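You operate a simulated robot arm through the tools that you are given. There is no shell and no other tool. Be economical: measure what you need, move in short steps, check, and stop when the job is done.

Carry out the task below with a simulated robot arm. There is one attempt and no reset: what you move stays moved.

JOB
Top the tank up to MAX from the drum and close it again.
Fine: lay the cap on the white mat meanwhile; hang the nozzle back in its ring; no spills.

The check looks at the end state, three seconds after you hand in, the way a careful person would. Anything else that was tipped, shoved, dropped, spilled or broken makes it a failure. A push-on lid holds only when it is set on centred and level and pressed home; a screw cap is set on level and turned clockwise until tight.

ROBOT AND FRAMES
A 6-joint arm with a two-finger parallel gripper on a trunk, on a base that drives. Base frame: it is fixed to the floor where the robot stands at the start and does not move with it; the origin is under the middle of the robot, x ahead of it, y to its left, z up. Readings come in m, degrees, newtons and seconds.
With the tool pointing down near the work surface it reaches from about 0.16 to 0.78 m from the robot's upright axis, wherever it stands. Its first joint turns from -166.0 to 166.0 degrees. Places, roughly: grey ring [0.9, 0.8, 0.5]; level glass [0.5, 0.1, 0.6]; long red lever [0.4, 0.8, 1]; oil filler [0.6, 0, 0.8]; top of the white mat [0.6, -0.3, 0.8]. Payload 3.91 kg.
The tool frame sits at the grasp point between the pads (the TCP): z along the fingers, y along the line on which they close. The tips reach 0.03 m beyond it. The gripper opens to 0.11 m. The fingers are 0.02 m wide and 0.01 m thick; the gripper's body (0.048 by 0.112 m) begins 0.055 m behind the TCP.
Orientation is told as [roll, pitch, yaw] about the base's x, y, z axes, in that order, counted from this pose: with the fingers straight down and closing along the base's y, the tool's x points along the base's -x, its y along +y and its z along -z.

CONTROLS
- The arm moves only by the tool drive_tool. Its argument "steps" is a list of rows, each a list of 7 numbers: the shift along the tool's x, y, z in m, then the turn, a rotation vector about the tool's x, y, z in degrees, then the opening in per cent of the stroke, from 0 (shut) to 100 (fully open). In form: [[dx, dy, dz, rx, ry, rz, fingers], ...]. A call has 1 to 10 rows; each row is the pose to reach, as a shift and turn from the pose commanded when the call began, along the tool's axes at that moment. A row lasts 0.2 s, in which the tool goes at most 0.05 m and 8.6 degrees; a call with a longer step from one row to the next is refused whole, and so is a gripper value outside its range. Where a pose cannot be reached the arm comes as near as it can. A force on the tool above 90 N (or 10 N above the force at the start of the call, whichever is more), or a blocked arm, ends the call early, and 0.2 s more pass. The fingers move at their own pace (about 0.108 m/s each) and stop on an object; they squeeze with about 39 N. The grip force told is the motor's: it shows also when the fingers shut on nothing. Time passes only in rows, and 0.2 s behind the last, so rows that repeat a pose let the fingers close. It gives the time, the measured TCP pose, the force on the tool (base axes), the opening and the grip force at its end, in the units of the frame above (readings bear some noise), with the torque about the TCP (base axes, N m) and any sound that the robot's microphone picked up.
- Cameras (640 x 400 px; columns grow to the right, rows downward): "scene" is now at [-0.0829, 0.018, 1.4788]; the picture's right is [0.19, -0.98, 0.00], its down [-0.47, -0.09, -0.88] and it looks along [0.86, 0.17, -0.47] (base axes); focal length 252 px, centre (320, 200). "wrist" rides on the gripper at [0.077, 0.007, -0.114] in the tool frame; the picture's right is [-0.09, 1.00, 0.00], its down [-0.80, -0.07, -0.59] and it looks along [-0.59, -0.05, 0.80] (tool axes); focal length 270 px, centre (320, 200). There is no depth. A picture from a camera that has moved, and an enlarged one, comes with that camera's place and axes in the base frame and with its lens.
- get_image(camera): a new picture of that camera. No time passes.
- move_column(by): slides the trunk up (or, below 0, down) by that many m; the arm and the scene camera ride with it, the base frame stays. It gives what a move gives, with no picture.
- drive_base(legs): drives the robot by 1 to 6 legs, each [ahead, left, turn to the left] in m, m and degrees, along the robot's own axes; the way and the turn of a leg run together, so that a leg with both is an arc; at most 1.5 m and 180 degrees a leg. The arm and the cameras ride along, it lands a little off, and it stops where it bumps. It gives what a move gives.
- pan_tilt(pan, tilt): turns the head with the scene camera to pan (to the left, within 86 degrees either way) and tilt (down, from -29 to 69), counted from straight ahead of the robot. It gives what a move gives.
- enlarge(camera, box): a new picture of the part [left, top, right, bottom] of that camera's present view, enlarged. No time passes.
- sign_off(): hands the job in; it is judged then, once.

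Work in short steps. Places have to be worked out from the pictures, the camera data and where the tool is seen: move nearer, look again, correct. Check each grasp and each placing, and mend what went wrong. You have 120 turns and 90 pictures in all, those below and enlarged ones among them. Open the gripper and draw the arm clear of the work before you hand the job in, unless the task says otherwise; then end with one line.

The tools are called after "Emit:" as a command line: name --pt "numbers of a row" for each row, then --argument value for the rest, lists and objects as JSON in quotes. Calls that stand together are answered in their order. drive_tool: Moves the arm, as the interface text tells. Its arguments: {"type":"object","properties":{"steps":{"type":"array","items":{"type":"array","items":{"type":"number"}}}},"required":["steps"]} The other tools are called the same way: move_column (by) slides the trunk up or down; drive_base (legs) drives the base; pan_tilt (pan, tilt) turns the head that bears the scene camera; get_image (camera) takes a picture; enlarge (camera, box) takes an enlarged picture of a part of a camera's view; sign_off () hands the job in.

At the start:

```text
time: 0.0
tcp_pos: [0.3272, 0.1444, 1.3136]
orientation: [0.0, 0.0, 0.0]
contact_force: [-0.7, 0.1, 0.1]
torque: [0.01, -0.01, 0.01]
opening: 0.1102
grasp_force: 0.1
trunk travel left (down, up): [-0.405, 0.135]
robot x, y, heading: [-0.0028, -0.004, 0.1]
head pan, tilt: [11.1, 28.3]
```

scene: 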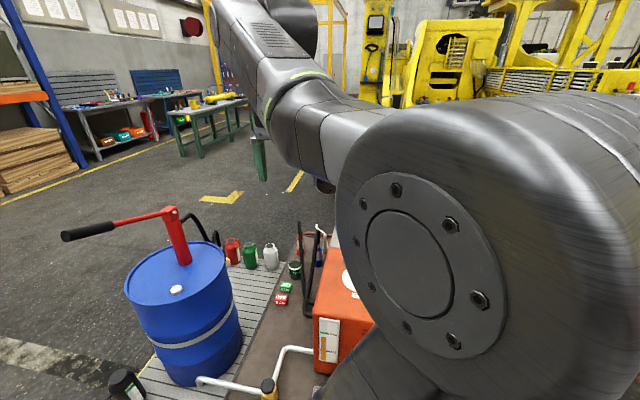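
wrist: 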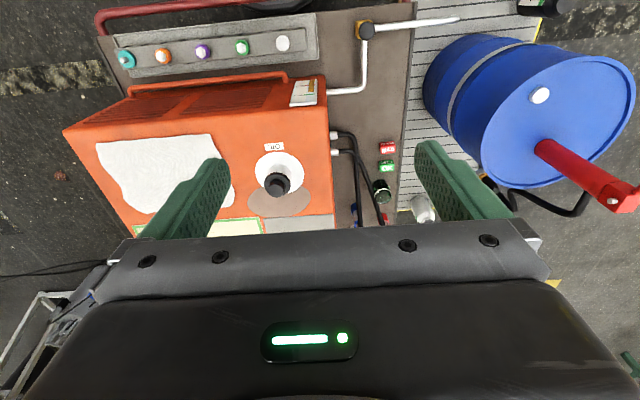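

The pictures show the orange tank with a black cap in a white filler collar, and the blue drum with its red pump lever on the left. I'll enlarge both views to see the details.

Emit:
enlarge --camera "wrist" --box '[80, 80, 340, 240]'

Emit:
enlarge --camera "wrist" --box '[320, 20, 640, 220]'

Emit:
enlarge --camera "scene" --box '[60, 200, 380, 400]'

```text
2.46 times, centred on (210, 160) of wrist
camera zoom: at [0.2509, 0.1517, 1.428], right [0.09, 1.0, 0.0], down [0.8, -0.07, 0.59], along [0.59, -0.05, -0.8], focal length 665 px, centre (591, 298)
```

zoom: 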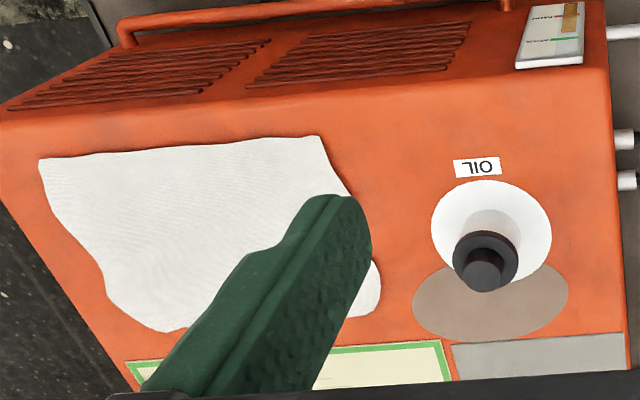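

```text
2.00 times, centred on (480, 120) of wrist
camera zoom: at [0.2509, 0.1517, 1.428], right [0.09, 1.0, 0.0], down [0.8, -0.07, 0.59], along [0.59, -0.05, -0.8], focal length 541 px, centre (0, 360)
```

zoom: 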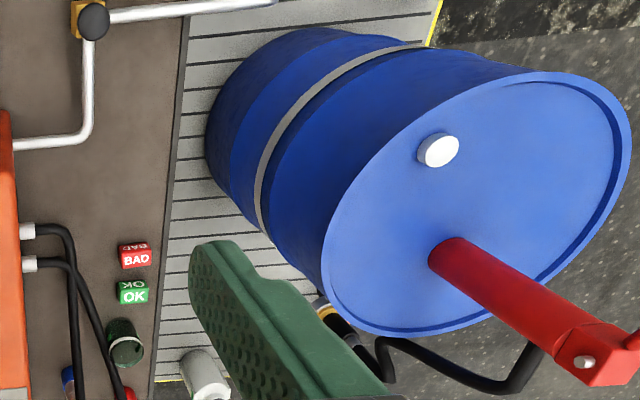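

```text
2.00 times, centred on (220, 300) of scene
camera zoom: at [-0.0829, 0.018, 1.4788], right [0.19, -0.98, 0.0], down [-0.47, -0.09, -0.88], along [0.86, 0.17, -0.47], focal length 504 px, centre (520, 0)
```

zoom: 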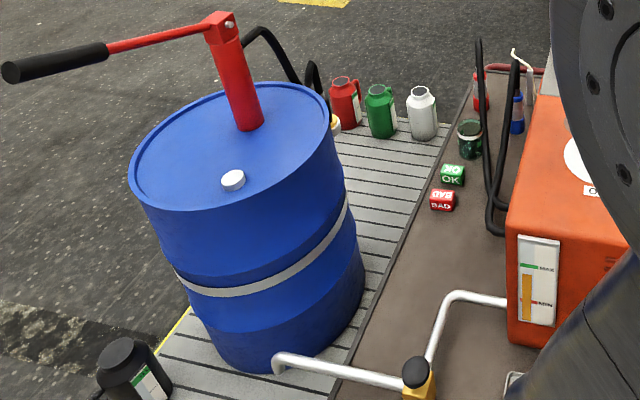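

I need to see the far side of the drum and the floor around it. I'll turn the head left and look.

Emit:
pan_tilt --pan 50 --tilt 35

Emit:
get_image --camera "scene"

```text
time: 1.1
tcp_pos: [0.3262, 0.1462, 1.3146]
orientation: [0.0, 0.0, 0.0]
contact_force: [0.1, 0.3, 0.7]
torque: [-0.01, -0.02, 0.01]
opening: 0.1096
grasp_force: 0.1
trunk travel left (down, up): [-0.405, 0.135]
robot x, y, heading: [0.0018, -0.0004, -0.1]
head pan, tilt: [50.0, 35.0]
```

```text
84 pictures are left
camera scene: at [-0.1156, 0.068, 1.4684], right [0.77, -0.64, 0.0], down [-0.37, -0.44, -0.82], along [0.53, 0.63, -0.57], focal length 252 px, centre (320, 200)
```

scene: 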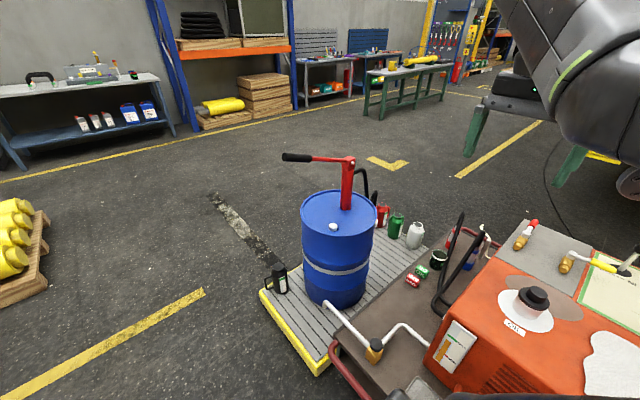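

The floor to the left is clear. Next I'll read the level glass and look closely at the filler from here.

Emit:
enlarge --camera "scene" --box '[400, 200, 640, 400]'

Emit:
enlarge --camera "scene" --box '[430, 310, 490, 380]'

Emit:
enlarge --camera "scene" --box '[250, 140, 450, 320]'

```text
2.00 times, centred on (520, 300) of scene
camera zoom: at [-0.1156, 0.068, 1.4684], right [0.77, -0.64, 0.0], down [-0.37, -0.44, -0.82], along [0.53, 0.63, -0.57], focal length 504 px, centre (-80, 0)
```

zoom: 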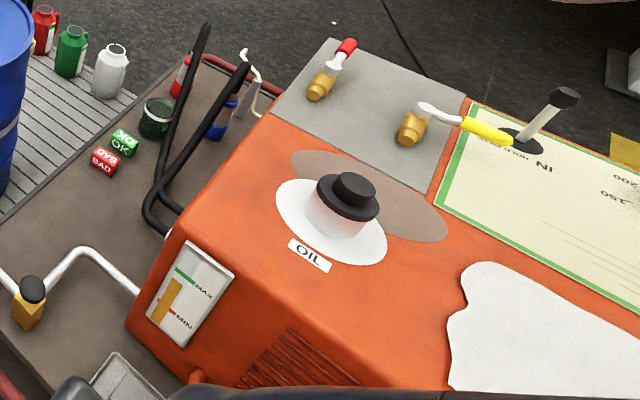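

```text
5.71 times, centred on (460, 345) of scene
camera zoom: at [-0.1156, 0.068, 1.4684], right [0.77, -0.64, 0.0], down [-0.37, -0.44, -0.82], along [0.53, 0.63, -0.57], focal length 1440 px, centre (-480, -629)
```

zoom: 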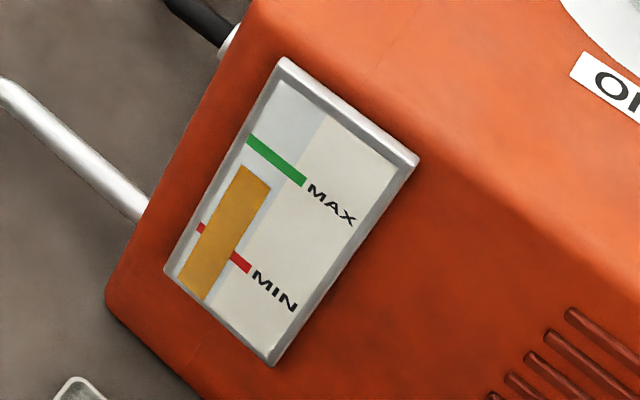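

```text
2.22 times, centred on (350, 230) of scene
camera zoom: at [-0.1156, 0.068, 1.4684], right [0.77, -0.64, 0.0], down [-0.37, -0.44, -0.82], along [0.53, 0.63, -0.57], focal length 560 px, centre (253, 133)
```

zoom: 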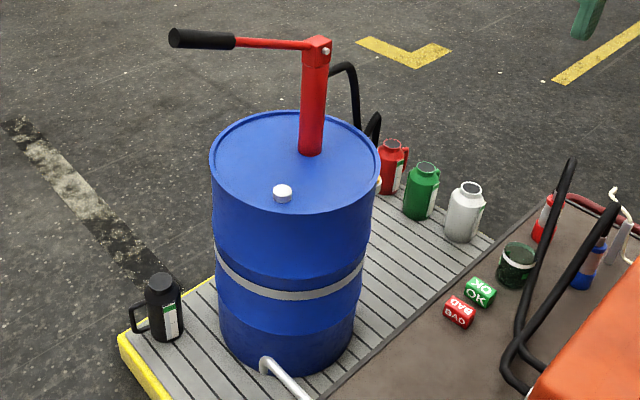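

The level stands between MIN and MAX. I put the cap near [0.61, 0.01, 0.86]. I'll move the tool above it to look with the wrist camera.

Emit:
drive_tool --pt "-0.03 -0.014 0.026 0 0 0 100" --pt "-0.06 -0.028 0.052 0 0 0 100" --pt "-0.09 -0.042 0.078 0 0 0 100" --pt "-0.12 -0.056 0.104 0 0 0 100" --pt "-0.15 -0.07 0.13 0 0 0 100" --pt "-0.18 -0.084 0.156 0 0 0 100" --pt "-0.21 -0.098 0.182 0 0 0 100" --pt "-0.24 -0.112 0.208 0 0 0 100" --pt "-0.26 -0.124 0.234 0 0 0 100" --pt "-0.28 -0.134 0.25 0 0 0 100"

Emit:
get_image --camera "wrist"

```text
time: 3.2
tcp_pos: [0.6079, 0.012, 1.0635]
orientation: [0.0, -0.1, 0.0]
contact_force: [0.1, 0.4, 0.5]
torque: [0.02, 0.03, -0.02]
opening: 0.1104
grasp_force: 0.0
trunk travel left (down, up): [-0.405, 0.135]
robot x, y, heading: [-0.0001, -0.0012, -0.2]
head pan, tilt: [50.0, 35.0]
```

```text
80 pictures are left
camera wrist: at [0.5314, 0.0178, 1.1772], right [0.09, 1.0, 0.0], down [0.8, -0.07, 0.59], along [0.59, -0.05, -0.8], focal length 270 px, centre (320, 200)
```

wrist: 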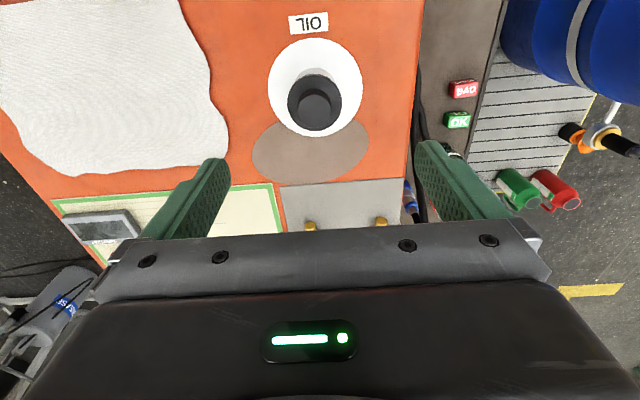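

The cap top works out near [0.627, 0.004, 0.85]. I'll go lower for a sharper estimate, and enlarge the nozzle that shows at the right edge.

Emit:
enlarge --camera "wrist" --box '[480, 80, 640, 220]'

Emit:
drive_tool --pt "-0.01 -0.004 0.04 0 0 0 100" --pt "-0.018 -0.008 0.08 0 0 0 100" --pt "-0.018 -0.008 0.1 0 0 0 100"

Emit:
get_image --camera "wrist"

```text
2.86 times, centred on (560, 150) of wrist
camera zoom: at [0.5314, 0.0178, 1.1772], right [0.09, 1.0, 0.0], down [0.8, -0.07, 0.59], along [0.59, -0.05, -0.8], focal length 772 px, centre (-366, 343)
```

zoom: 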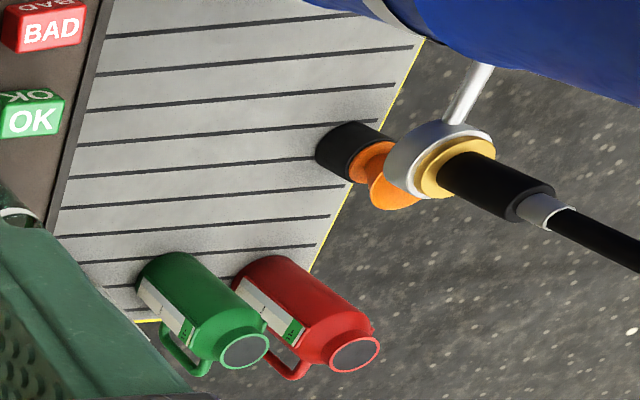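

```text
time: 4.0
tcp_pos: [0.6261, 0.0029, 0.9632]
orientation: [0.0, 0.1, -0.1]
contact_force: [-0.1, -0.4, -0.1]
torque: [-0.03, -0.03, -0.01]
opening: 0.11
grasp_force: 0.1
trunk travel left (down, up): [-0.405, 0.135]
robot x, y, heading: [-0.0002, 0.0017, -0.2]
head pan, tilt: [50.0, 35.0]
```

```text
78 pictures are left
camera wrist: at [0.5489, 0.0099, 1.0778], right [0.09, 1.0, 0.0], down [0.8, -0.07, 0.59], along [0.59, -0.05, -0.8], focal length 270 px, centre (320, 200)
```

wrist: 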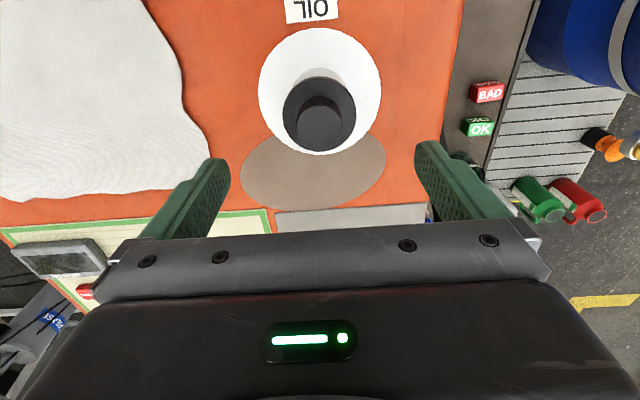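

The nozzle hangs upright in the ring, with a yellow collar and a black sleeve above. I'll enlarge the cap here for a precise position.

Emit:
enlarge --camera "wrist" --box '[240, 20, 400, 170]'

```text
2.67 times, centred on (320, 95) of wrist
camera zoom: at [0.5489, 0.0099, 1.0778], right [0.09, 1.0, 0.0], down [0.8, -0.07, 0.59], along [0.59, -0.05, -0.8], focal length 721 px, centre (320, 480)
```

zoom: 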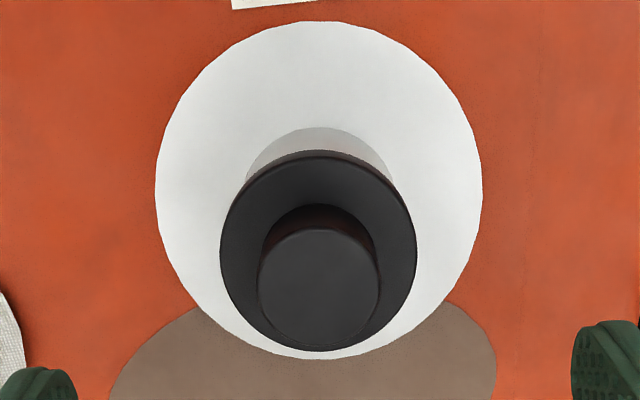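

Estimates put the cap at x 0.62–0.64, y≈0.004, with a knob about 33 mm wide. I'll lower to z 0.92 and look again.

Emit:
drive_tool --pt "-0.003 0 0.025 0 0 0 100" --pt "-0.005 0 0.043 0 0 0 100"

Emit:
get_image --camera "wrist"

```text
time: 4.7
tcp_pos: [0.63, 0.003, 0.9202]
orientation: [0.0, 0.1, 0.0]
contact_force: [-0.1, 0.2, -0.6]
torque: [-0.02, 0.02, -0.01]
opening: 0.11
grasp_force: 0.0
trunk travel left (down, up): [-0.405, 0.135]
robot x, y, heading: [-0.0021, -0.0001, -0.0]
head pan, tilt: [50.0, 35.0]
```

```text
76 pictures are left
camera wrist: at [0.554, 0.0097, 1.0341], right [0.09, 1.0, 0.0], down [0.8, -0.07, 0.59], along [0.59, -0.05, -0.8], focal length 270 px, centre (320, 200)
```

wrist: 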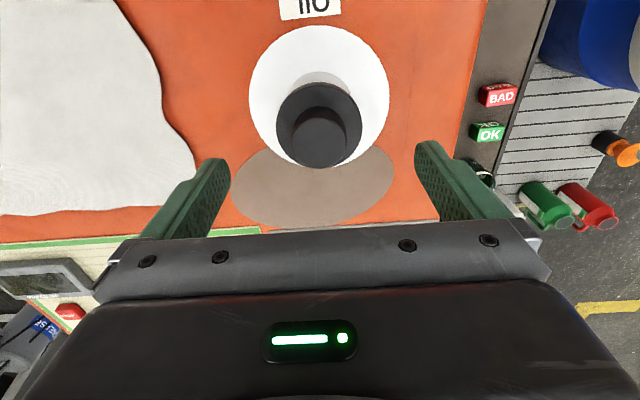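

The knob top seems near z 0.85 with x around 0.635. I'll lower to TCP z 0.885 and check again.

Emit:
drive_tool --pt "-0.004 0 0.02 0 0 0 100" --pt "-0.005 0 0.035 0 0 0 100"

Emit:
enlarge --camera "wrist" --box '[220, 20, 420, 220]'

Emit:
pan_tilt --pan 0 --tilt 40

Emit:
get_image --camera "scene"

```text
time: 5.2
tcp_pos: [0.6351, 0.0031, 0.8861]
orientation: [0.0, 0.0, 0.0]
contact_force: [-0.1, 1.1, 0.4]
torque: [0.01, 0.0, 0.01]
opening: 0.11
grasp_force: 0.2
trunk travel left (down, up): [-0.405, 0.135]
robot x, y, heading: [0.0013, -0.0016, 0.0]
head pan, tilt: [50.0, 35.0]
```

```text
2.00 times, centred on (320, 120) of wrist
camera zoom: at [0.5589, 0.009, 0.9995], right [0.09, 1.0, 0.0], down [0.8, -0.07, 0.59], along [0.59, -0.05, -0.8], focal length 541 px, centre (320, 360)
```

zoom: 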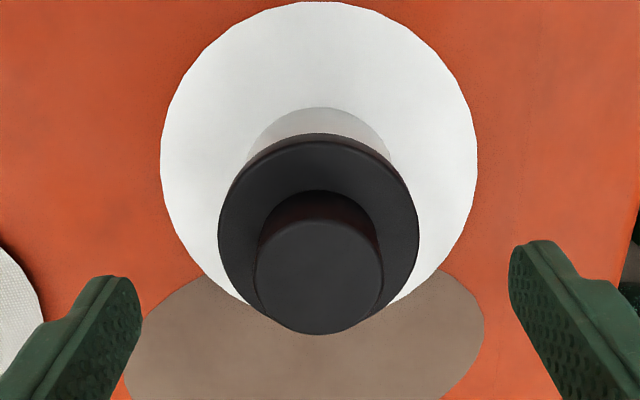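

```text
time: 6.4
tcp_pos: [0.6353, 0.0029, 0.8853]
orientation: [0.1, 0.0, 0.0]
contact_force: [0.4, -0.5, -0.5]
torque: [-0.03, 0.02, -0.01]
opening: 0.1098
grasp_force: 0.0
trunk travel left (down, up): [-0.405, 0.135]
robot x, y, heading: [0.0013, -0.0014, -0.1]
head pan, tilt: [0.0, 40.0]
```

```text
74 pictures are left
camera scene: at [-0.0871, 0.0006, 1.4609], right [0.0, -1.0, 0.0], down [-0.64, 0.0, -0.77], along [0.77, 0.0, -0.64], focal length 252 px, centre (320, 200)
```

scene: 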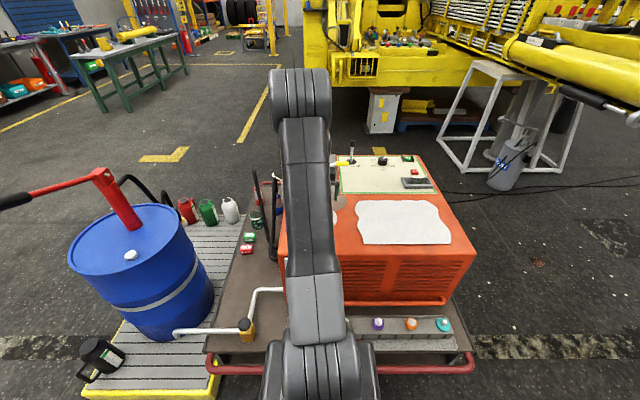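

The scene ray puts the filler at about [0.631, 0.003], upright, with the flange near z 0.825 and the knob top near 0.855. I'll align and lower to z 0.866 so the tips stay above the flange, then close on the knob.

Emit:
drive_tool --pt "0.003 0 0.01 0 0 0 100" --pt "0.003 0 0.02 0 0 0 60" --pt "0.003 0 0.02 0 0 0 25" --pt "0.003 0 0.02 0 0 0 0" --pt "0.003 0 0.02 0 0 0 0" --pt "0.003 0 0.02 0 0 0 0"

Emit:
get_image --camera "wrist"

```text
time: 7.8
tcp_pos: [0.6327, 0.0028, 0.8649]
orientation: [0.0, 0.0, 0.0]
contact_force: [0.0, 0.8, -0.1]
torque: [0.0, 0.01, 0.0]
opening: 0.0401
grasp_force: 39.0
trunk travel left (down, up): [-0.405, 0.135]
robot x, y, heading: [0.0018, -0.0011, -0.0]
head pan, tilt: [0.0, 40.0]
```

```text
73 pictures are left
camera wrist: at [0.5558, 0.0095, 0.9794], right [0.09, 1.0, 0.0], down [0.8, -0.07, 0.59], along [0.59, -0.05, -0.8], focal length 270 px, centre (320, 200)
```

wrist: 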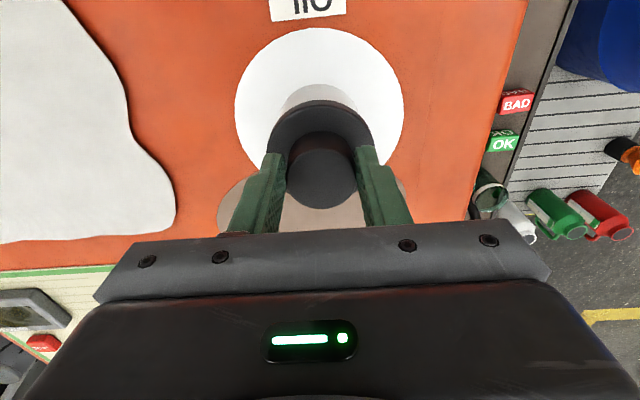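

The fingers hold the 40 mm knob. I'll pull up gently to learn whether it is push-on or screwed.

Emit:
drive_tool --pt "0 0 -0.004 0 0 0 0" --pt "0 0 -0.008 0 0 0 0"

```text
time: 8.4
tcp_pos: [0.6326, 0.0038, 0.8725]
orientation: [0.0, 0.1, 0.0]
contact_force: [0.5, 0.7, -1.8]
torque: [-0.01, -0.01, -0.01]
opening: 0.04
grasp_force: 39.0
trunk travel left (down, up): [-0.405, 0.135]
robot x, y, heading: [0.0026, -0.0005, 0.2]
head pan, tilt: [0.0, 40.0]
```

Little force showed, so the cap either came up or slipped. I'll lift further and look.

Emit:
drive_tool --pt "0 0 -0.03 0 0 0 0" --pt "0 0 -0.06 0 0 0 0"

Emit:
get_image --camera "wrist"

```text
time: 9.0
tcp_pos: [0.6333, 0.0032, 0.9348]
orientation: [0.0, -0.1, 0.1]
contact_force: [-0.2, 0.3, -0.2]
torque: [0.01, -0.01, -0.02]
opening: 0.0002
grasp_force: 37.7
trunk travel left (down, up): [-0.405, 0.135]
robot x, y, heading: [0.0035, 0.0036, -0.1]
head pan, tilt: [0.0, 40.0]
```

```text
72 pictures are left
camera wrist: at [0.5565, 0.0091, 1.0484], right [0.09, 1.0, 0.0], down [0.8, -0.07, 0.59], along [0.59, -0.05, -0.8], focal length 270 px, centre (320, 200)
```

wrist: 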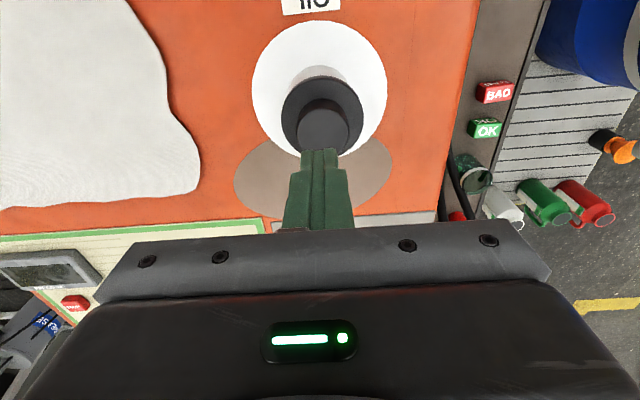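

The fingers slipped off, so the cap is held on, by a thread or a tight fit. I'll regrip lower and try turning it counterclockwise.

Emit:
drive_tool --pt "0 0 0 0 0 0 40" --pt "0 0 0.03 0 0 0 60" --pt "0 0 0.06 0 0 0 60" --pt "0 0 0.078 0 0 0 60" --pt "0 0 0.078 0 0 0 0" --pt "0 0 0.078 0 0 0 0" --pt "0 0 0.078 0 0 0 0"

Emit:
get_image --camera "wrist"

```text
time: 10.6
tcp_pos: [0.6321, 0.0046, 0.8552]
orientation: [0.0, -0.1, 0.1]
contact_force: [-0.2, -0.1, 0.4]
torque: [0.01, 0.02, 0.01]
opening: 0.0404
grasp_force: 38.9
trunk travel left (down, up): [-0.405, 0.135]
robot x, y, heading: [-0.0026, 0.004, -0.1]
head pan, tilt: [0.0, 40.0]
```

```text
71 pictures are left
camera wrist: at [0.5562, 0.0095, 0.97], right [0.09, 1.0, 0.0], down [0.8, -0.07, 0.59], along [0.59, -0.05, -0.8], focal length 270 px, centre (320, 200)
```

wrist: 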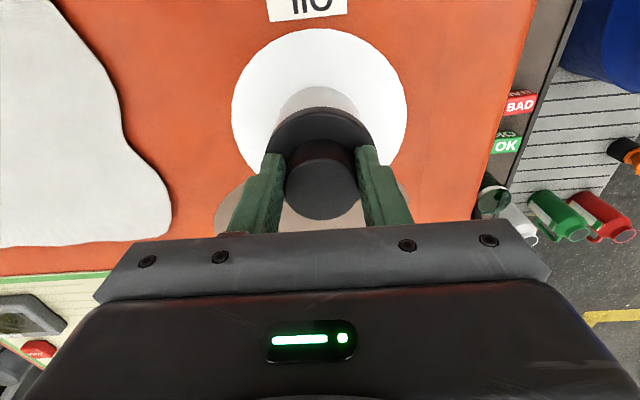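

The grip is on the knob again, lower. I'll turn 48 degrees counterclockwise seen from above (negative about tool z) and watch the torque.

Emit:
drive_tool --pt "0 0 0 0 0 -8 0" --pt "0 0 0 0 0 -16 0" --pt "0 0 0 0 0 -24 0" --pt "0 0 0 0 0 -32 0" --pt "0 0 0 0 0 -40 0" --pt "0 0 0 0 0 -48 0"

Emit:
get_image --camera "wrist"

```text
time: 12.0
tcp_pos: [0.6333, 0.0019, 0.856]
orientation: [0.0, -0.1, 48.0]
contact_force: [5.0, -16.8, -0.1]
torque: [-0.75, -0.28, -0.24]
opening: 0.0405
grasp_force: 38.7
trunk travel left (down, up): [-0.405, 0.135]
robot x, y, heading: [0.0019, -0.0023, -0.1]
head pan, tilt: [0.0, 40.0]
```

```text
70 pictures are left
camera wrist: at [0.5773, -0.053, 0.9697], right [-0.68, 0.73, 0.0], down [0.59, 0.55, 0.59], along [0.44, 0.41, -0.8], focal length 270 px, centre (320, 200)
```

wrist: 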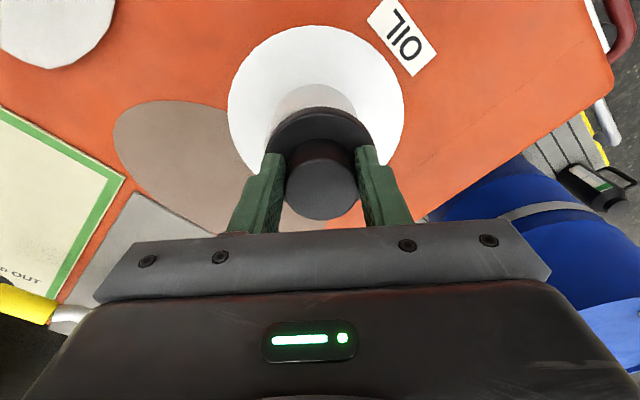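

A side force built up, so I'm slightly off the axis, but the turning torque is small. I'll pull up 6 mm to see if the cap came loose.

Emit:
drive_tool --pt "0 0 -0.003 0 0 -48 0" --pt "0 0 -0.006 0 0 -48 0"

```text
refused: row 1 steps farther than a row can; nothing moved
```

The turn counts from the present pose, so I'll repeat with zero turn.

Emit:
drive_tool --pt "0 0 -0.002 0 0 0 0" --pt "0 0 -0.004 0 0 0 0"

```text
time: 12.6
tcp_pos: [0.6327, -0.0, 0.8585]
orientation: [0.3, 0.0, 48.0]
contact_force: [3.1, -23.3, -10.2]
torque: [-1.33, -0.1, -0.14]
opening: 0.0408
grasp_force: 39.0
trunk travel left (down, up): [-0.405, 0.135]
robot x, y, heading: [0.0001, -0.0007, -0.0]
head pan, tilt: [0.0, 40.0]
```

The cap still holds (10 N down), and the cap axis seems to lie at lower y than I commanded. I'll open, shift to y≈0, and regrip to read the side force.

Emit:
drive_tool --pt "0 0 0.003 0 0 0 50" --pt "0 0 0.003 0 0 0 50" --pt "0 0 0.003 0 0 0 50"

```text
time: 13.4
tcp_pos: [0.6327, 0.0022, 0.856]
orientation: [-0.1, 0.0, 48.0]
contact_force: [0.1, 1.0, -0.6]
torque: [-0.02, 0.0, -0.01]
opening: 0.0551
grasp_force: 0.0
trunk travel left (down, up): [-0.405, 0.135]
robot x, y, heading: [-0.0016, -0.0023, -0.1]
head pan, tilt: [0.0, 40.0]
```

Emit:
enlarge --camera "wrist" --box '[220, 80, 420, 240]'

```text
2.50 times, centred on (320, 160) of wrist
camera zoom: at [0.5763, -0.0498, 0.971], right [-0.68, 0.73, 0.0], down [0.59, 0.55, 0.59], along [0.43, 0.41, -0.8], focal length 676 px, centre (320, 300)
```

zoom: 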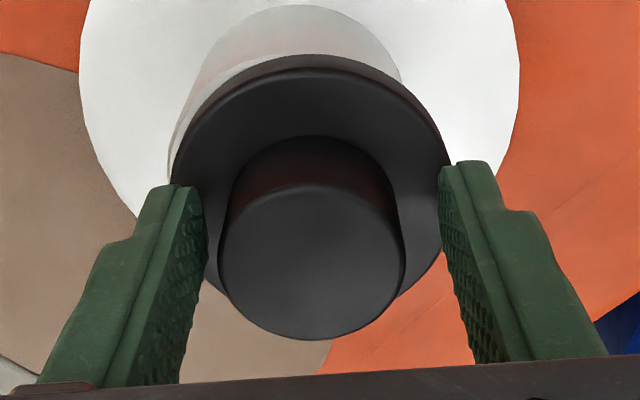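

The cap looks slightly tilted on its neck now, so it may be loose. I'll regrip and pull up to check.

Emit:
drive_tool --pt "0 -0.002 0 0 0 0 20" --pt "0 -0.002 0 0 0 0 0" --pt "0 -0.002 0 0 0 0 0" --pt "0 -0.002 -0.004 0 0 0 0"

Emit:
enlarge --camera "wrist" --box '[200, 40, 440, 240]'

```text
time: 14.4
tcp_pos: [0.6343, 0.002, 0.8599]
orientation: [0.0, 0.1, 48.0]
contact_force: [0.2, -0.2, -1.2]
torque: [-0.03, 0.0, -0.01]
opening: 0.0402
grasp_force: 38.6
trunk travel left (down, up): [-0.405, 0.135]
robot x, y, heading: [0.0004, 0.0022, -0.0]
head pan, tilt: [0.0, 40.0]
```

```text
2.00 times, centred on (320, 140) of wrist
camera zoom: at [0.5778, -0.0515, 0.9745], right [-0.68, 0.73, 0.0], down [0.59, 0.55, 0.59], along [0.43, 0.4, -0.8], focal length 541 px, centre (320, 320)
```

zoom: 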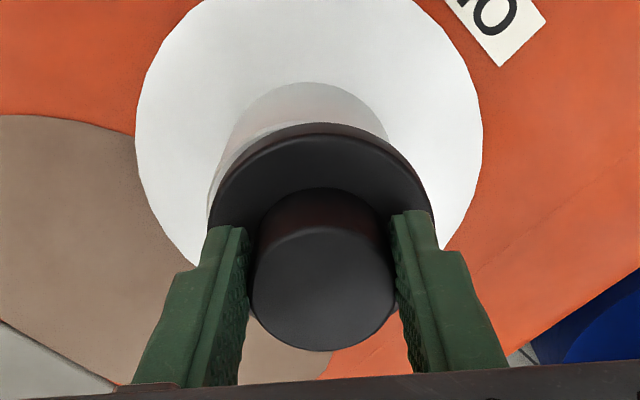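

The force is just the cap's weight now, so it is loose. I'll lift it clear.

Emit:
drive_tool --pt "0 0 -0.02 0 0 0 0" --pt "0 0 -0.05 0 0 0 0" --pt "0 0 -0.09 0 0 0 0"

Emit:
get_image --camera "wrist"

```text
time: 15.2
tcp_pos: [0.6329, 0.002, 0.951]
orientation: [0.0, -0.1, 48.0]
contact_force: [0.0, 0.3, -0.8]
torque: [-0.02, 0.03, 0.01]
opening: 0.0403
grasp_force: 39.2
trunk travel left (down, up): [-0.405, 0.135]
robot x, y, heading: [0.0003, -0.002, -0.3]
head pan, tilt: [0.0, 40.0]
```

```text
67 pictures are left
camera wrist: at [0.5769, -0.0515, 1.0649], right [-0.68, 0.73, 0.0], down [0.59, 0.55, 0.59], along [0.43, 0.41, -0.8], focal length 270 px, centre (320, 200)
```

wrist: 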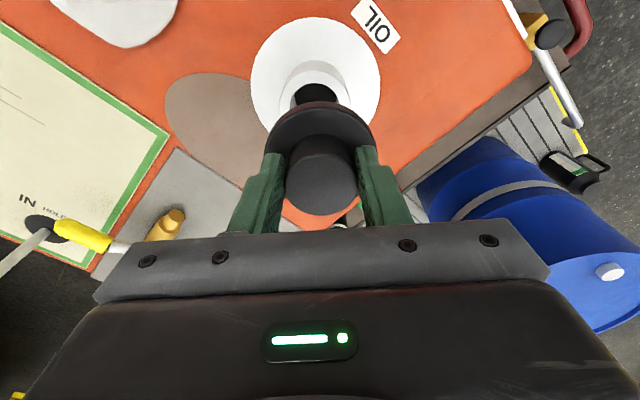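

The cap is off, showing the dark filler opening. I'll carry it over the white mat (centre about [0.62, -0.28]) while turning back to yaw 0.

Emit:
drive_tool --pt "0.031 -0.0256 0 0 0 6.8 0" --pt "0.062 -0.051 0 0 0 13.7 0" --pt "0.093 -0.0767 0 0 0 20.5 0" --pt "0.1246 -0.1023 0 0 0 27.4 0" --pt "0.156 -0.128 0 0 0 34.3 0" --pt "0.187 -0.1534 0 0 0 41.1 0" --pt "0.218 -0.179 0 0 0 48 0"

Emit:
get_image --camera "wrist"

Emit:
get_image --camera "scene"

```text
time: 16.8
tcp_pos: [0.6201, -0.2797, 0.9505]
orientation: [0.0, 0.0, -0.1]
contact_force: [0.6, 0.1, -0.4]
torque: [0.02, 0.02, 0.01]
opening: 0.0404
grasp_force: 39.3
trunk travel left (down, up): [-0.405, 0.135]
robot x, y, heading: [-0.0013, 0.0001, 0.2]
head pan, tilt: [0.0, 40.0]
```

```text
66 pictures are left
camera wrist: at [0.5442, -0.2738, 1.0653], right [0.09, 1.0, 0.0], down [0.8, -0.07, 0.59], along [0.59, -0.05, -0.8], focal length 270 px, centre (320, 200)
```

wrist: 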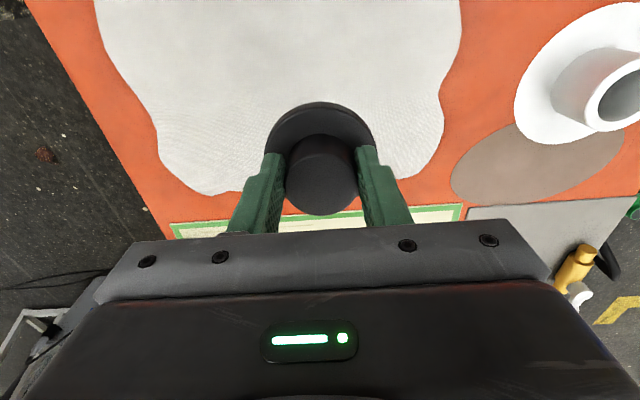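

```text
65 pictures are left
camera scene: at [-0.0869, 0.0, 1.4609], right [0.0, -1.0, 0.0], down [-0.64, 0.0, -0.77], along [0.77, 0.0, -0.64], focal length 252 px, centre (320, 200)
```

scene: 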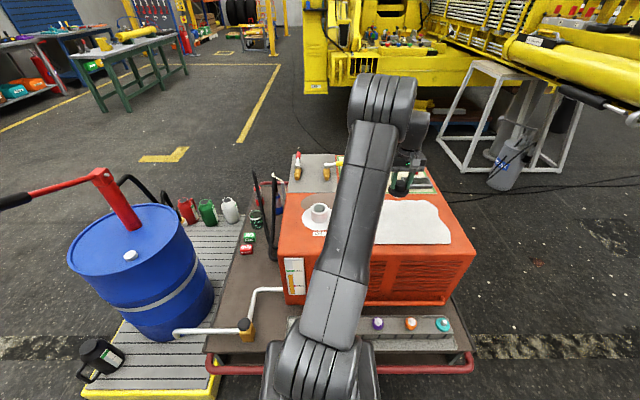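

The cap is over the mat. I'll lower to z 0.84 and look at the gap, and also enlarge the filler and glass in the scene view.

Emit:
drive_tool --pt "0 0 0.04 0 0 0 0" --pt "0 0 0.08 0 0 0 0" --pt "0 0 0.105 0 0 0 0"

Emit:
get_image --camera "wrist"

Emit:
enlarge --camera "scene" --box '[270, 190, 350, 310]'

```text
time: 17.6
tcp_pos: [0.6218, -0.2798, 0.8456]
orientation: [0.0, -0.1, 0.0]
contact_force: [-1.2, 0.2, -0.7]
torque: [0.02, -0.03, 0.02]
opening: 0.0405
grasp_force: 39.1
trunk travel left (down, up): [-0.405, 0.135]
robot x, y, heading: [0.0032, 0.0009, 0.1]
head pan, tilt: [0.0, 40.0]
```

```text
64 pictures are left
camera wrist: at [0.5443, -0.274, 0.9598], right [0.09, 1.0, 0.0], down [0.8, -0.07, 0.59], along [0.59, -0.05, -0.8], focal length 270 px, centre (320, 200)
```

wrist: 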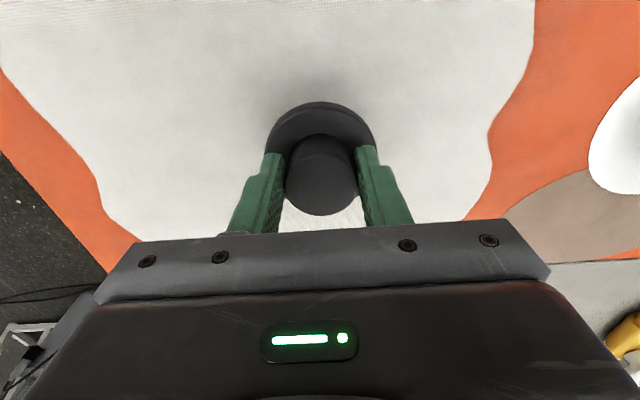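

```text
3.33 times, centred on (310, 250) of scene
camera zoom: at [-0.0869, 0.0003, 1.4609], right [0.0, -1.0, 0.0], down [-0.64, 0.0, -0.77], along [0.77, 0.0, -0.64], focal length 840 px, centre (353, 33)
```

zoom: 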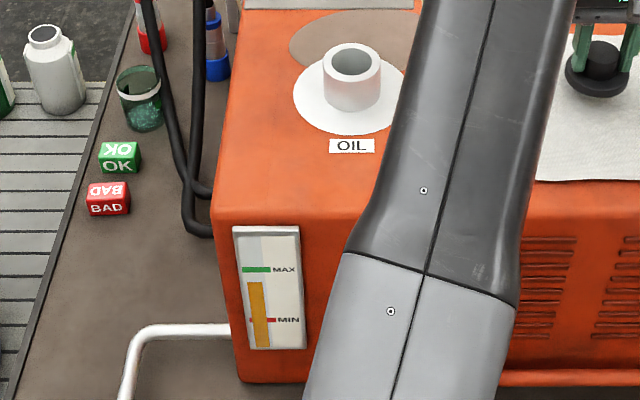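

The glass reads between MIN and MAX, and the neck is at about [0.63, 0.003]. I'll lower the cap gently onto the mat.

Emit:
drive_tool --pt "0 0 0.008 0 0 0 0" --pt "0 0 0.015 0 0 0 0" --pt "0 0 0.02 0 0 0 0"

Emit:
enlarge --camera "scene" --box '[360, 160, 460, 260]'

```text
time: 18.4
tcp_pos: [0.6199, -0.2812, 0.8316]
orientation: [-0.3, -0.5, 0.0]
contact_force: [-3.0, -0.5, 35.3]
torque: [-0.05, -0.17, -0.08]
opening: 0.0409
grasp_force: 38.9
trunk travel left (down, up): [-0.405, 0.135]
robot x, y, heading: [0.0019, -0.0014, -0.2]
head pan, tilt: [0.0, 40.0]
```

```text
4.00 times, centred on (410, 210) of scene
camera zoom: at [-0.091, 0.002, 1.4613], right [0.0, -1.0, 0.0], down [-0.64, 0.0, -0.77], along [0.77, 0.0, -0.64], focal length 1008 px, centre (-40, 160)
```

zoom: 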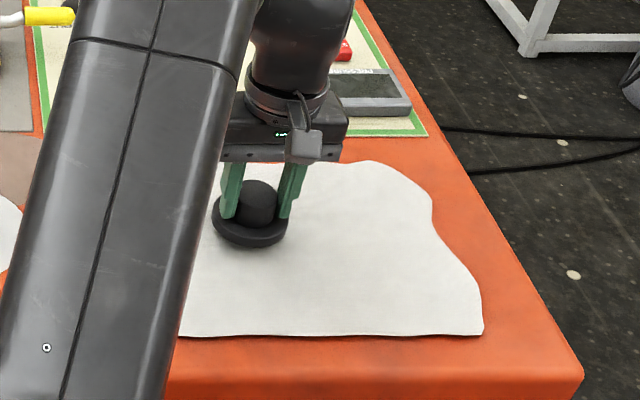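

The cap touched the mat at TCP z≈0.833. I'll ease off, open, and rise clear.

Emit:
drive_tool --pt "0 0 -0.002 0 0 0 0" --pt "0 0 -0.002 0 0 0 50" --pt "0 0 -0.002 0 0 0 80" --pt "0 0 -0.002 0 0 0 100" --pt "0 0 -0.04 0 0 0 100" --pt "0 0 -0.08 0 0 0 100" --pt "0 0 -0.12 0 0 0 100"

Emit:
get_image --camera "wrist"

```text
time: 20.0
tcp_pos: [0.62, -0.2799, 0.9462]
orientation: [0.0, 0.1, -0.1]
contact_force: [-0.1, -0.5, 0.1]
torque: [-0.01, 0.0, -0.01]
opening: 0.1099
grasp_force: 0.1
trunk travel left (down, up): [-0.405, 0.135]
robot x, y, heading: [-0.0006, -0.0013, 0.2]
head pan, tilt: [0.0, 40.0]
```

```text
61 pictures are left
camera wrist: at [0.5439, -0.2733, 1.0603], right [0.09, 1.0, 0.0], down [0.8, -0.07, 0.59], along [0.59, -0.05, -0.8], focal length 270 px, centre (320, 200)
```

wrist: 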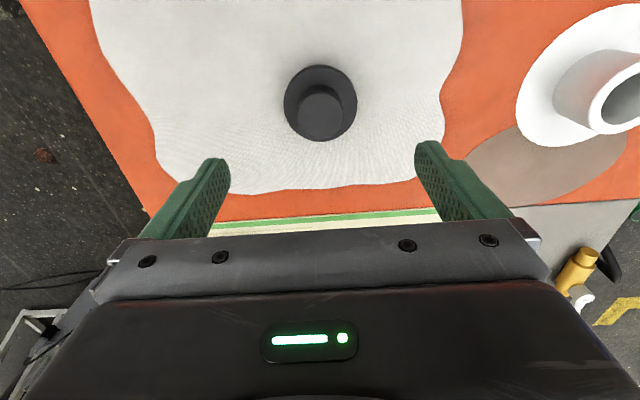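

The cap lies flat on the mat. The ring is behind the drum, so I'll retract the arm high, back off, and drive round the left side to look.

Emit:
drive_tool --pt "0.02 0.03 -0.035 0 0 0 100" --pt "0.04 0.06 -0.07 0 0 0 100" --pt "0.07 0.08 -0.1 0 0 0 100" --pt "0.1 0.11 -0.13 0 0 0 60" --pt "0.13 0.14 -0.16 0 0 0 30" --pt "0.16 0.17 -0.18 0 0 0 30" --pt "0.19 0.2 -0.2 0 0 0 30" --pt "0.22 0.23 -0.22 0 0 0 30" --pt "0.25 0.26 -0.24 0 0 0 30" --pt "0.28 0.28 -0.26 0 0 0 30"

Emit:
drive_base --legs '[[-0.4, 0, 0], [0, 1.45, 0], [0, 0.4, 0], [1.3, 0, 0], [0, 0, -90]]'

Emit:
get_image --camera "scene"

```text
refused: row 1 steps farther than a row can; nothing moved
```

```text
time: 41.4
tcp_pos: [0.6056, 1.2418, 0.9473]
orientation: [0.1, 0.0, -89.1]
contact_force: [-1.2, 0.6, -0.8]
torque: [-0.01, 0.02, 0.04]
opening: 0.1098
grasp_force: 0.2
trunk travel left (down, up): [-0.405, 0.135]
robot x, y, heading: [0.8746, 1.867, -89.0]
head pan, tilt: [0.0, 40.0]
```

```text
60 pictures are left
camera scene: at [0.8717, 1.952, 1.4609], right [-1.0, -0.02, 0.0], down [-0.01, 0.64, -0.77], along [0.01, -0.77, -0.64], focal length 252 px, centre (320, 200)
```

scene: 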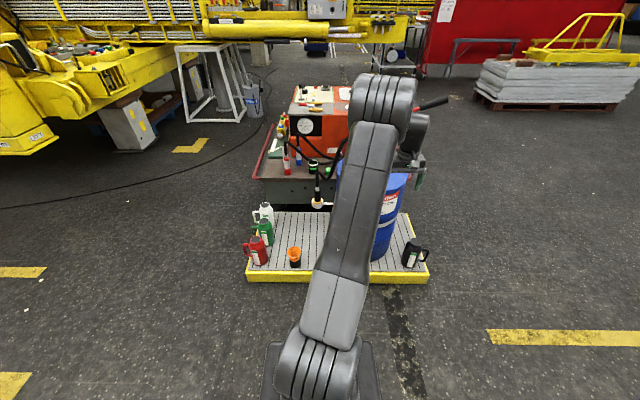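

The base arrived, although the arm's retraction had been refused and it drove extended; nothing was bumped. I'll enlarge the ring area.

Emit:
enlarge --camera "scene" --box '[230, 110, 350, 290]'

Emit:
enlarge --camera "scene" --box '[340, 80, 460, 290]'

```text
2.22 times, centred on (290, 200) of scene
camera zoom: at [0.8717, 1.952, 1.4609], right [-1.0, -0.02, 0.0], down [-0.01, 0.64, -0.77], along [0.01, -0.77, -0.64], focal length 560 px, centre (387, 200)
```

zoom: 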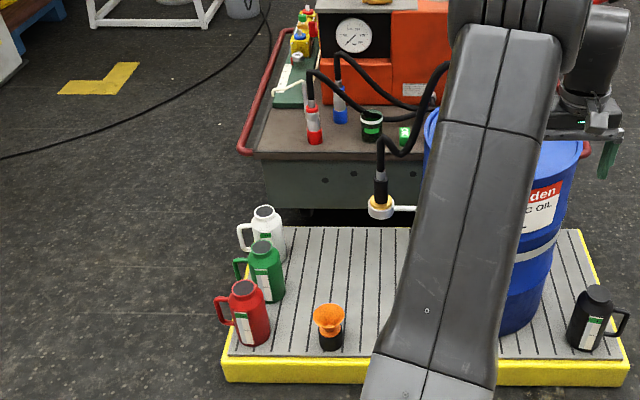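

```text
1.90 times, centred on (400, 185) of scene
camera zoom: at [0.8717, 1.952, 1.4609], right [-1.0, -0.02, 0.0], down [-0.01, 0.64, -0.77], along [0.01, -0.77, -0.64], focal length 480 px, centre (168, 229)
```

zoom: 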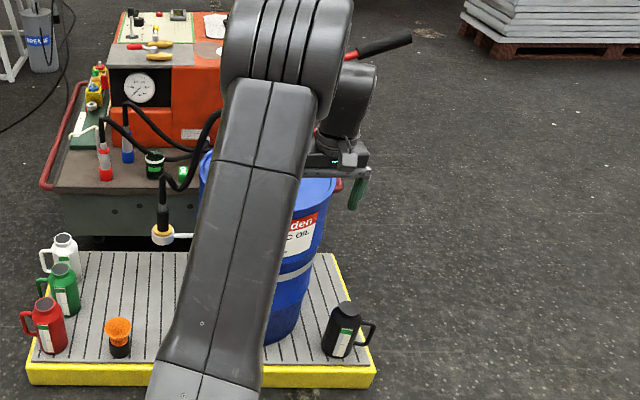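

The ring works out near [0.906, 0.776, 0.465], with the sleeve above it and the hose out of the top. A 45°-tilted grip suits that, so I'll retract the arm high and centre it, tilting the fingers forward.

Emit:
drive_tool --pt "0.02 0.028 -0.035 0 -4.5 0 100" --pt "0.04 0.056 -0.07 0 -9 0 100" --pt "0.06 0.084 -0.105 0 -13.5 0 100" --pt "0.08 0.112 -0.14 0 -18 0 100" --pt "0.1 0.14 -0.175 0 -22.5 0 100" --pt "0.12 0.168 -0.21 0 -27 0 100" --pt "0.14 0.196 -0.245 0 -31.5 0 100" --pt "0.16 0.224 -0.28 0 -36 0 100" --pt "0.18 0.252 -0.315 0 -40.5 0 100" --pt "0.2 0.28 -0.35 0 -45 0 100"

Emit:
get_image --camera "scene"

Emit:
get_image --camera "wrist"

```text
time: 43.8
tcp_pos: [0.8871, 1.4286, 1.272]
orientation: [-1.5, -41.4, -88.3]
contact_force: [0.9, -0.4, 0.0]
torque: [0.0, -0.01, -0.02]
opening: 0.1102
grasp_force: 0.1
trunk travel left (down, up): [-0.405, 0.135]
robot x, y, heading: [0.8764, 1.8671, -89.1]
head pan, tilt: [0.0, 40.0]
stopped in row 10: the arm was blocked; the commanded pose is now the measured one
```

```text
57 pictures are left
camera scene: at [0.8654, 1.9514, 1.4606], right [-1.0, 0.06, 0.0], down [0.04, 0.64, -0.76], along [-0.05, -0.76, -0.65], focal length 252 px, centre (320, 200)
```

scene: 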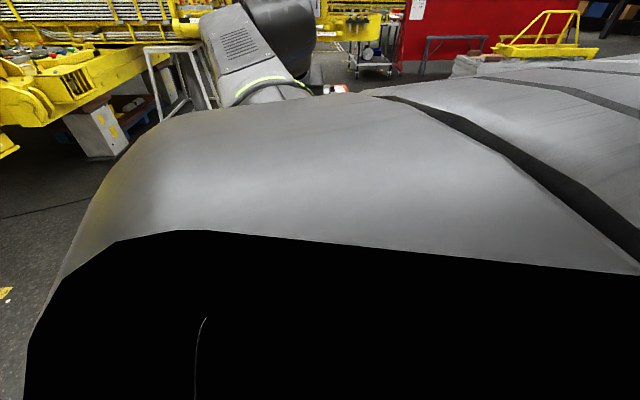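

```text
56 pictures are left
camera wrist: at [0.894, 1.5622, 1.3065], right [1.0, -0.05, 0.04], down [-0.05, -0.21, 0.98], along [-0.05, -0.98, -0.21], focal length 270 px, centre (320, 200)
```

wrist: 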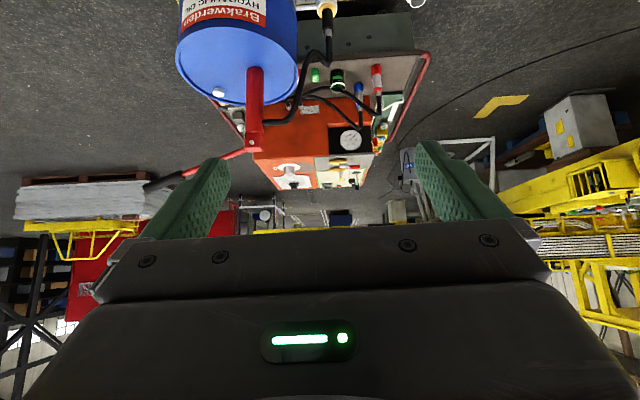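

The elbow came up against the robot's own head. I'll extend forward about 0.15 m to relieve it and straighten the tilt to 45°.

Emit:
drive_tool --pt "-0.03 0 0.025 0 0 0 100" --pt "-0.06 0 0.05 0 0 0 100" --pt "-0.09 0 0.075 -1 -2 0 100" --pt "-0.12 0 0.1 -1.5 -3.6 0 100"

Emit:
enlarge --camera "wrist" --box '[160, 0, 440, 170]'

```text
time: 44.8
tcp_pos: [0.8901, 1.274, 1.2797]
orientation: [0.3, -45.3, -88.4]
contact_force: [-0.7, -0.3, -0.7]
torque: [0.01, 0.0, 0.03]
opening: 0.1099
grasp_force: 0.0
trunk travel left (down, up): [-0.405, 0.135]
robot x, y, heading: [0.8738, 1.8651, -89.0]
head pan, tilt: [0.0, 40.0]
```

```text
2.29 times, centred on (300, 85) of wrist
camera zoom: at [0.8931, 1.4092, 1.3055], right [1.0, -0.03, 0.06], down [-0.07, -0.14, 0.99], along [-0.02, -0.99, -0.14], focal length 618 px, centre (366, 463)
```

zoom: 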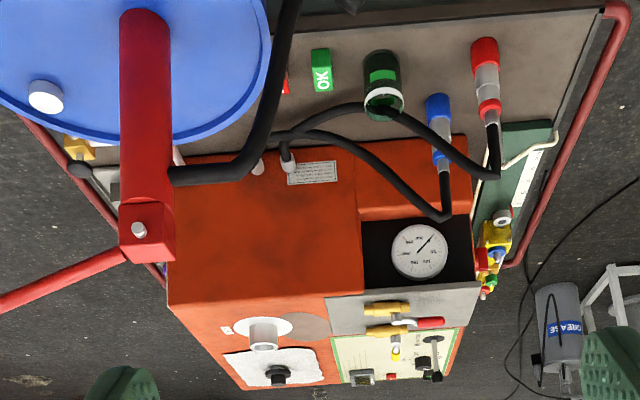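

I'll lower the trunk by 0.4 and drive 0.3 m closer.

Emit:
move_column --by -0.4

Emit:
drive_base --legs '[[0.3, 0, 0]]'

Emit:
get_image --camera "wrist"

Emit:
get_image --camera "scene"

```text
time: 48.6
tcp_pos: [0.8899, 1.2758, 0.8816]
orientation: [0.0, -45.3, -88.3]
contact_force: [-0.2, -0.3, -0.1]
torque: [-0.02, 0.03, -0.01]
opening: 0.1101
grasp_force: 0.0
trunk travel left (down, up): [-0.005, 0.535]
robot x, y, heading: [0.8772, 1.8692, -88.9]
head pan, tilt: [0.0, 40.0]
```

```text
time: 50.6
tcp_pos: [0.8956, 0.9733, 0.8807]
orientation: [0.2, -45.4, -88.3]
contact_force: [-0.5, 0.3, 0.7]
torque: [0.03, 0.0, -0.01]
opening: 0.1101
grasp_force: 0.0
trunk travel left (down, up): [-0.005, 0.535]
robot x, y, heading: [0.8802, 1.5694, -89.1]
head pan, tilt: [0.0, 40.0]
```

```text
54 pictures are left
camera wrist: at [0.8981, 1.1085, 0.906], right [1.0, -0.03, 0.06], down [-0.07, -0.14, 0.99], along [-0.02, -0.99, -0.14], focal length 270 px, centre (320, 200)
```

wrist: 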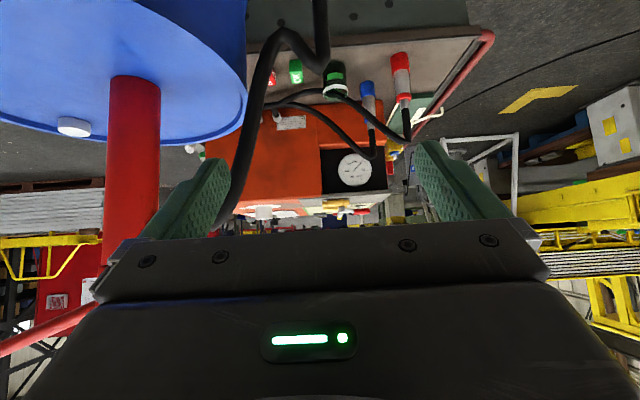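

```text
53 pictures are left
camera scene: at [0.8767, 1.6497, 1.0609], right [-1.0, -0.02, 0.0], down [-0.01, 0.64, -0.77], along [0.01, -0.77, -0.64], focal length 252 px, centre (320, 200)
```

scene: 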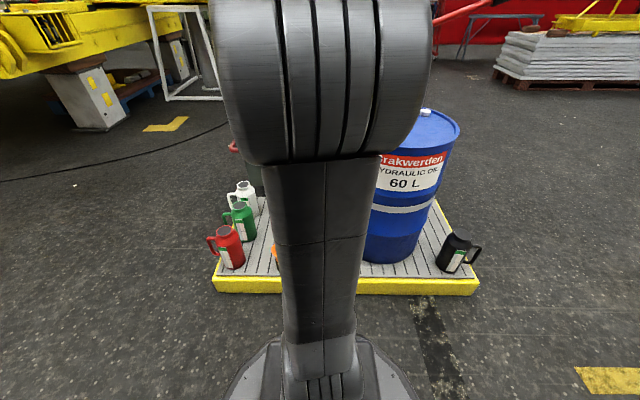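

The hose runs straight down ahead of the tool to the nozzle below. I'll lower the tool vertically by 0.28 m to see the nozzle.

Emit:
drive_tool --pt "0.033 0 0.033 0 0 0 100" --pt "0.066 0 0.066 0 0 0 100" --pt "0.099 0 0.099 0 0 0 100" --pt "0.132 0 0.132 0 0 0 100" --pt "0.165 0 0.165 0 0 0 100" --pt "0.198 0 0.198 0 0 0 100"

Emit:
get_image --camera "wrist"

```text
time: 52.0
tcp_pos: [0.8959, 0.9718, 0.6228]
orientation: [0.3, -45.3, -88.4]
contact_force: [0.2, -0.7, -0.7]
torque: [-0.01, 0.04, 0.01]
opening: 0.1099
grasp_force: 0.0
out of reach, approached as far as the arm can: row 6
trunk travel left (down, up): [-0.005, 0.535]
robot x, y, heading: [0.8804, 1.5656, -89.0]
head pan, tilt: [0.0, 40.0]
```

```text
52 pictures are left
camera wrist: at [0.8987, 1.1069, 0.6487], right [1.0, -0.03, 0.07], down [-0.07, -0.14, 0.99], along [-0.02, -0.99, -0.14], focal length 270 px, centre (320, 200)
```

wrist: 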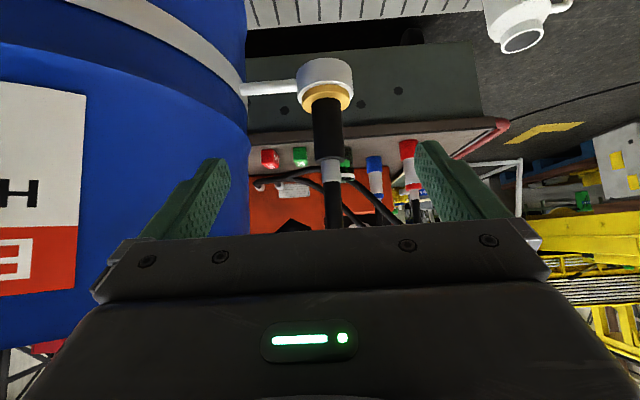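

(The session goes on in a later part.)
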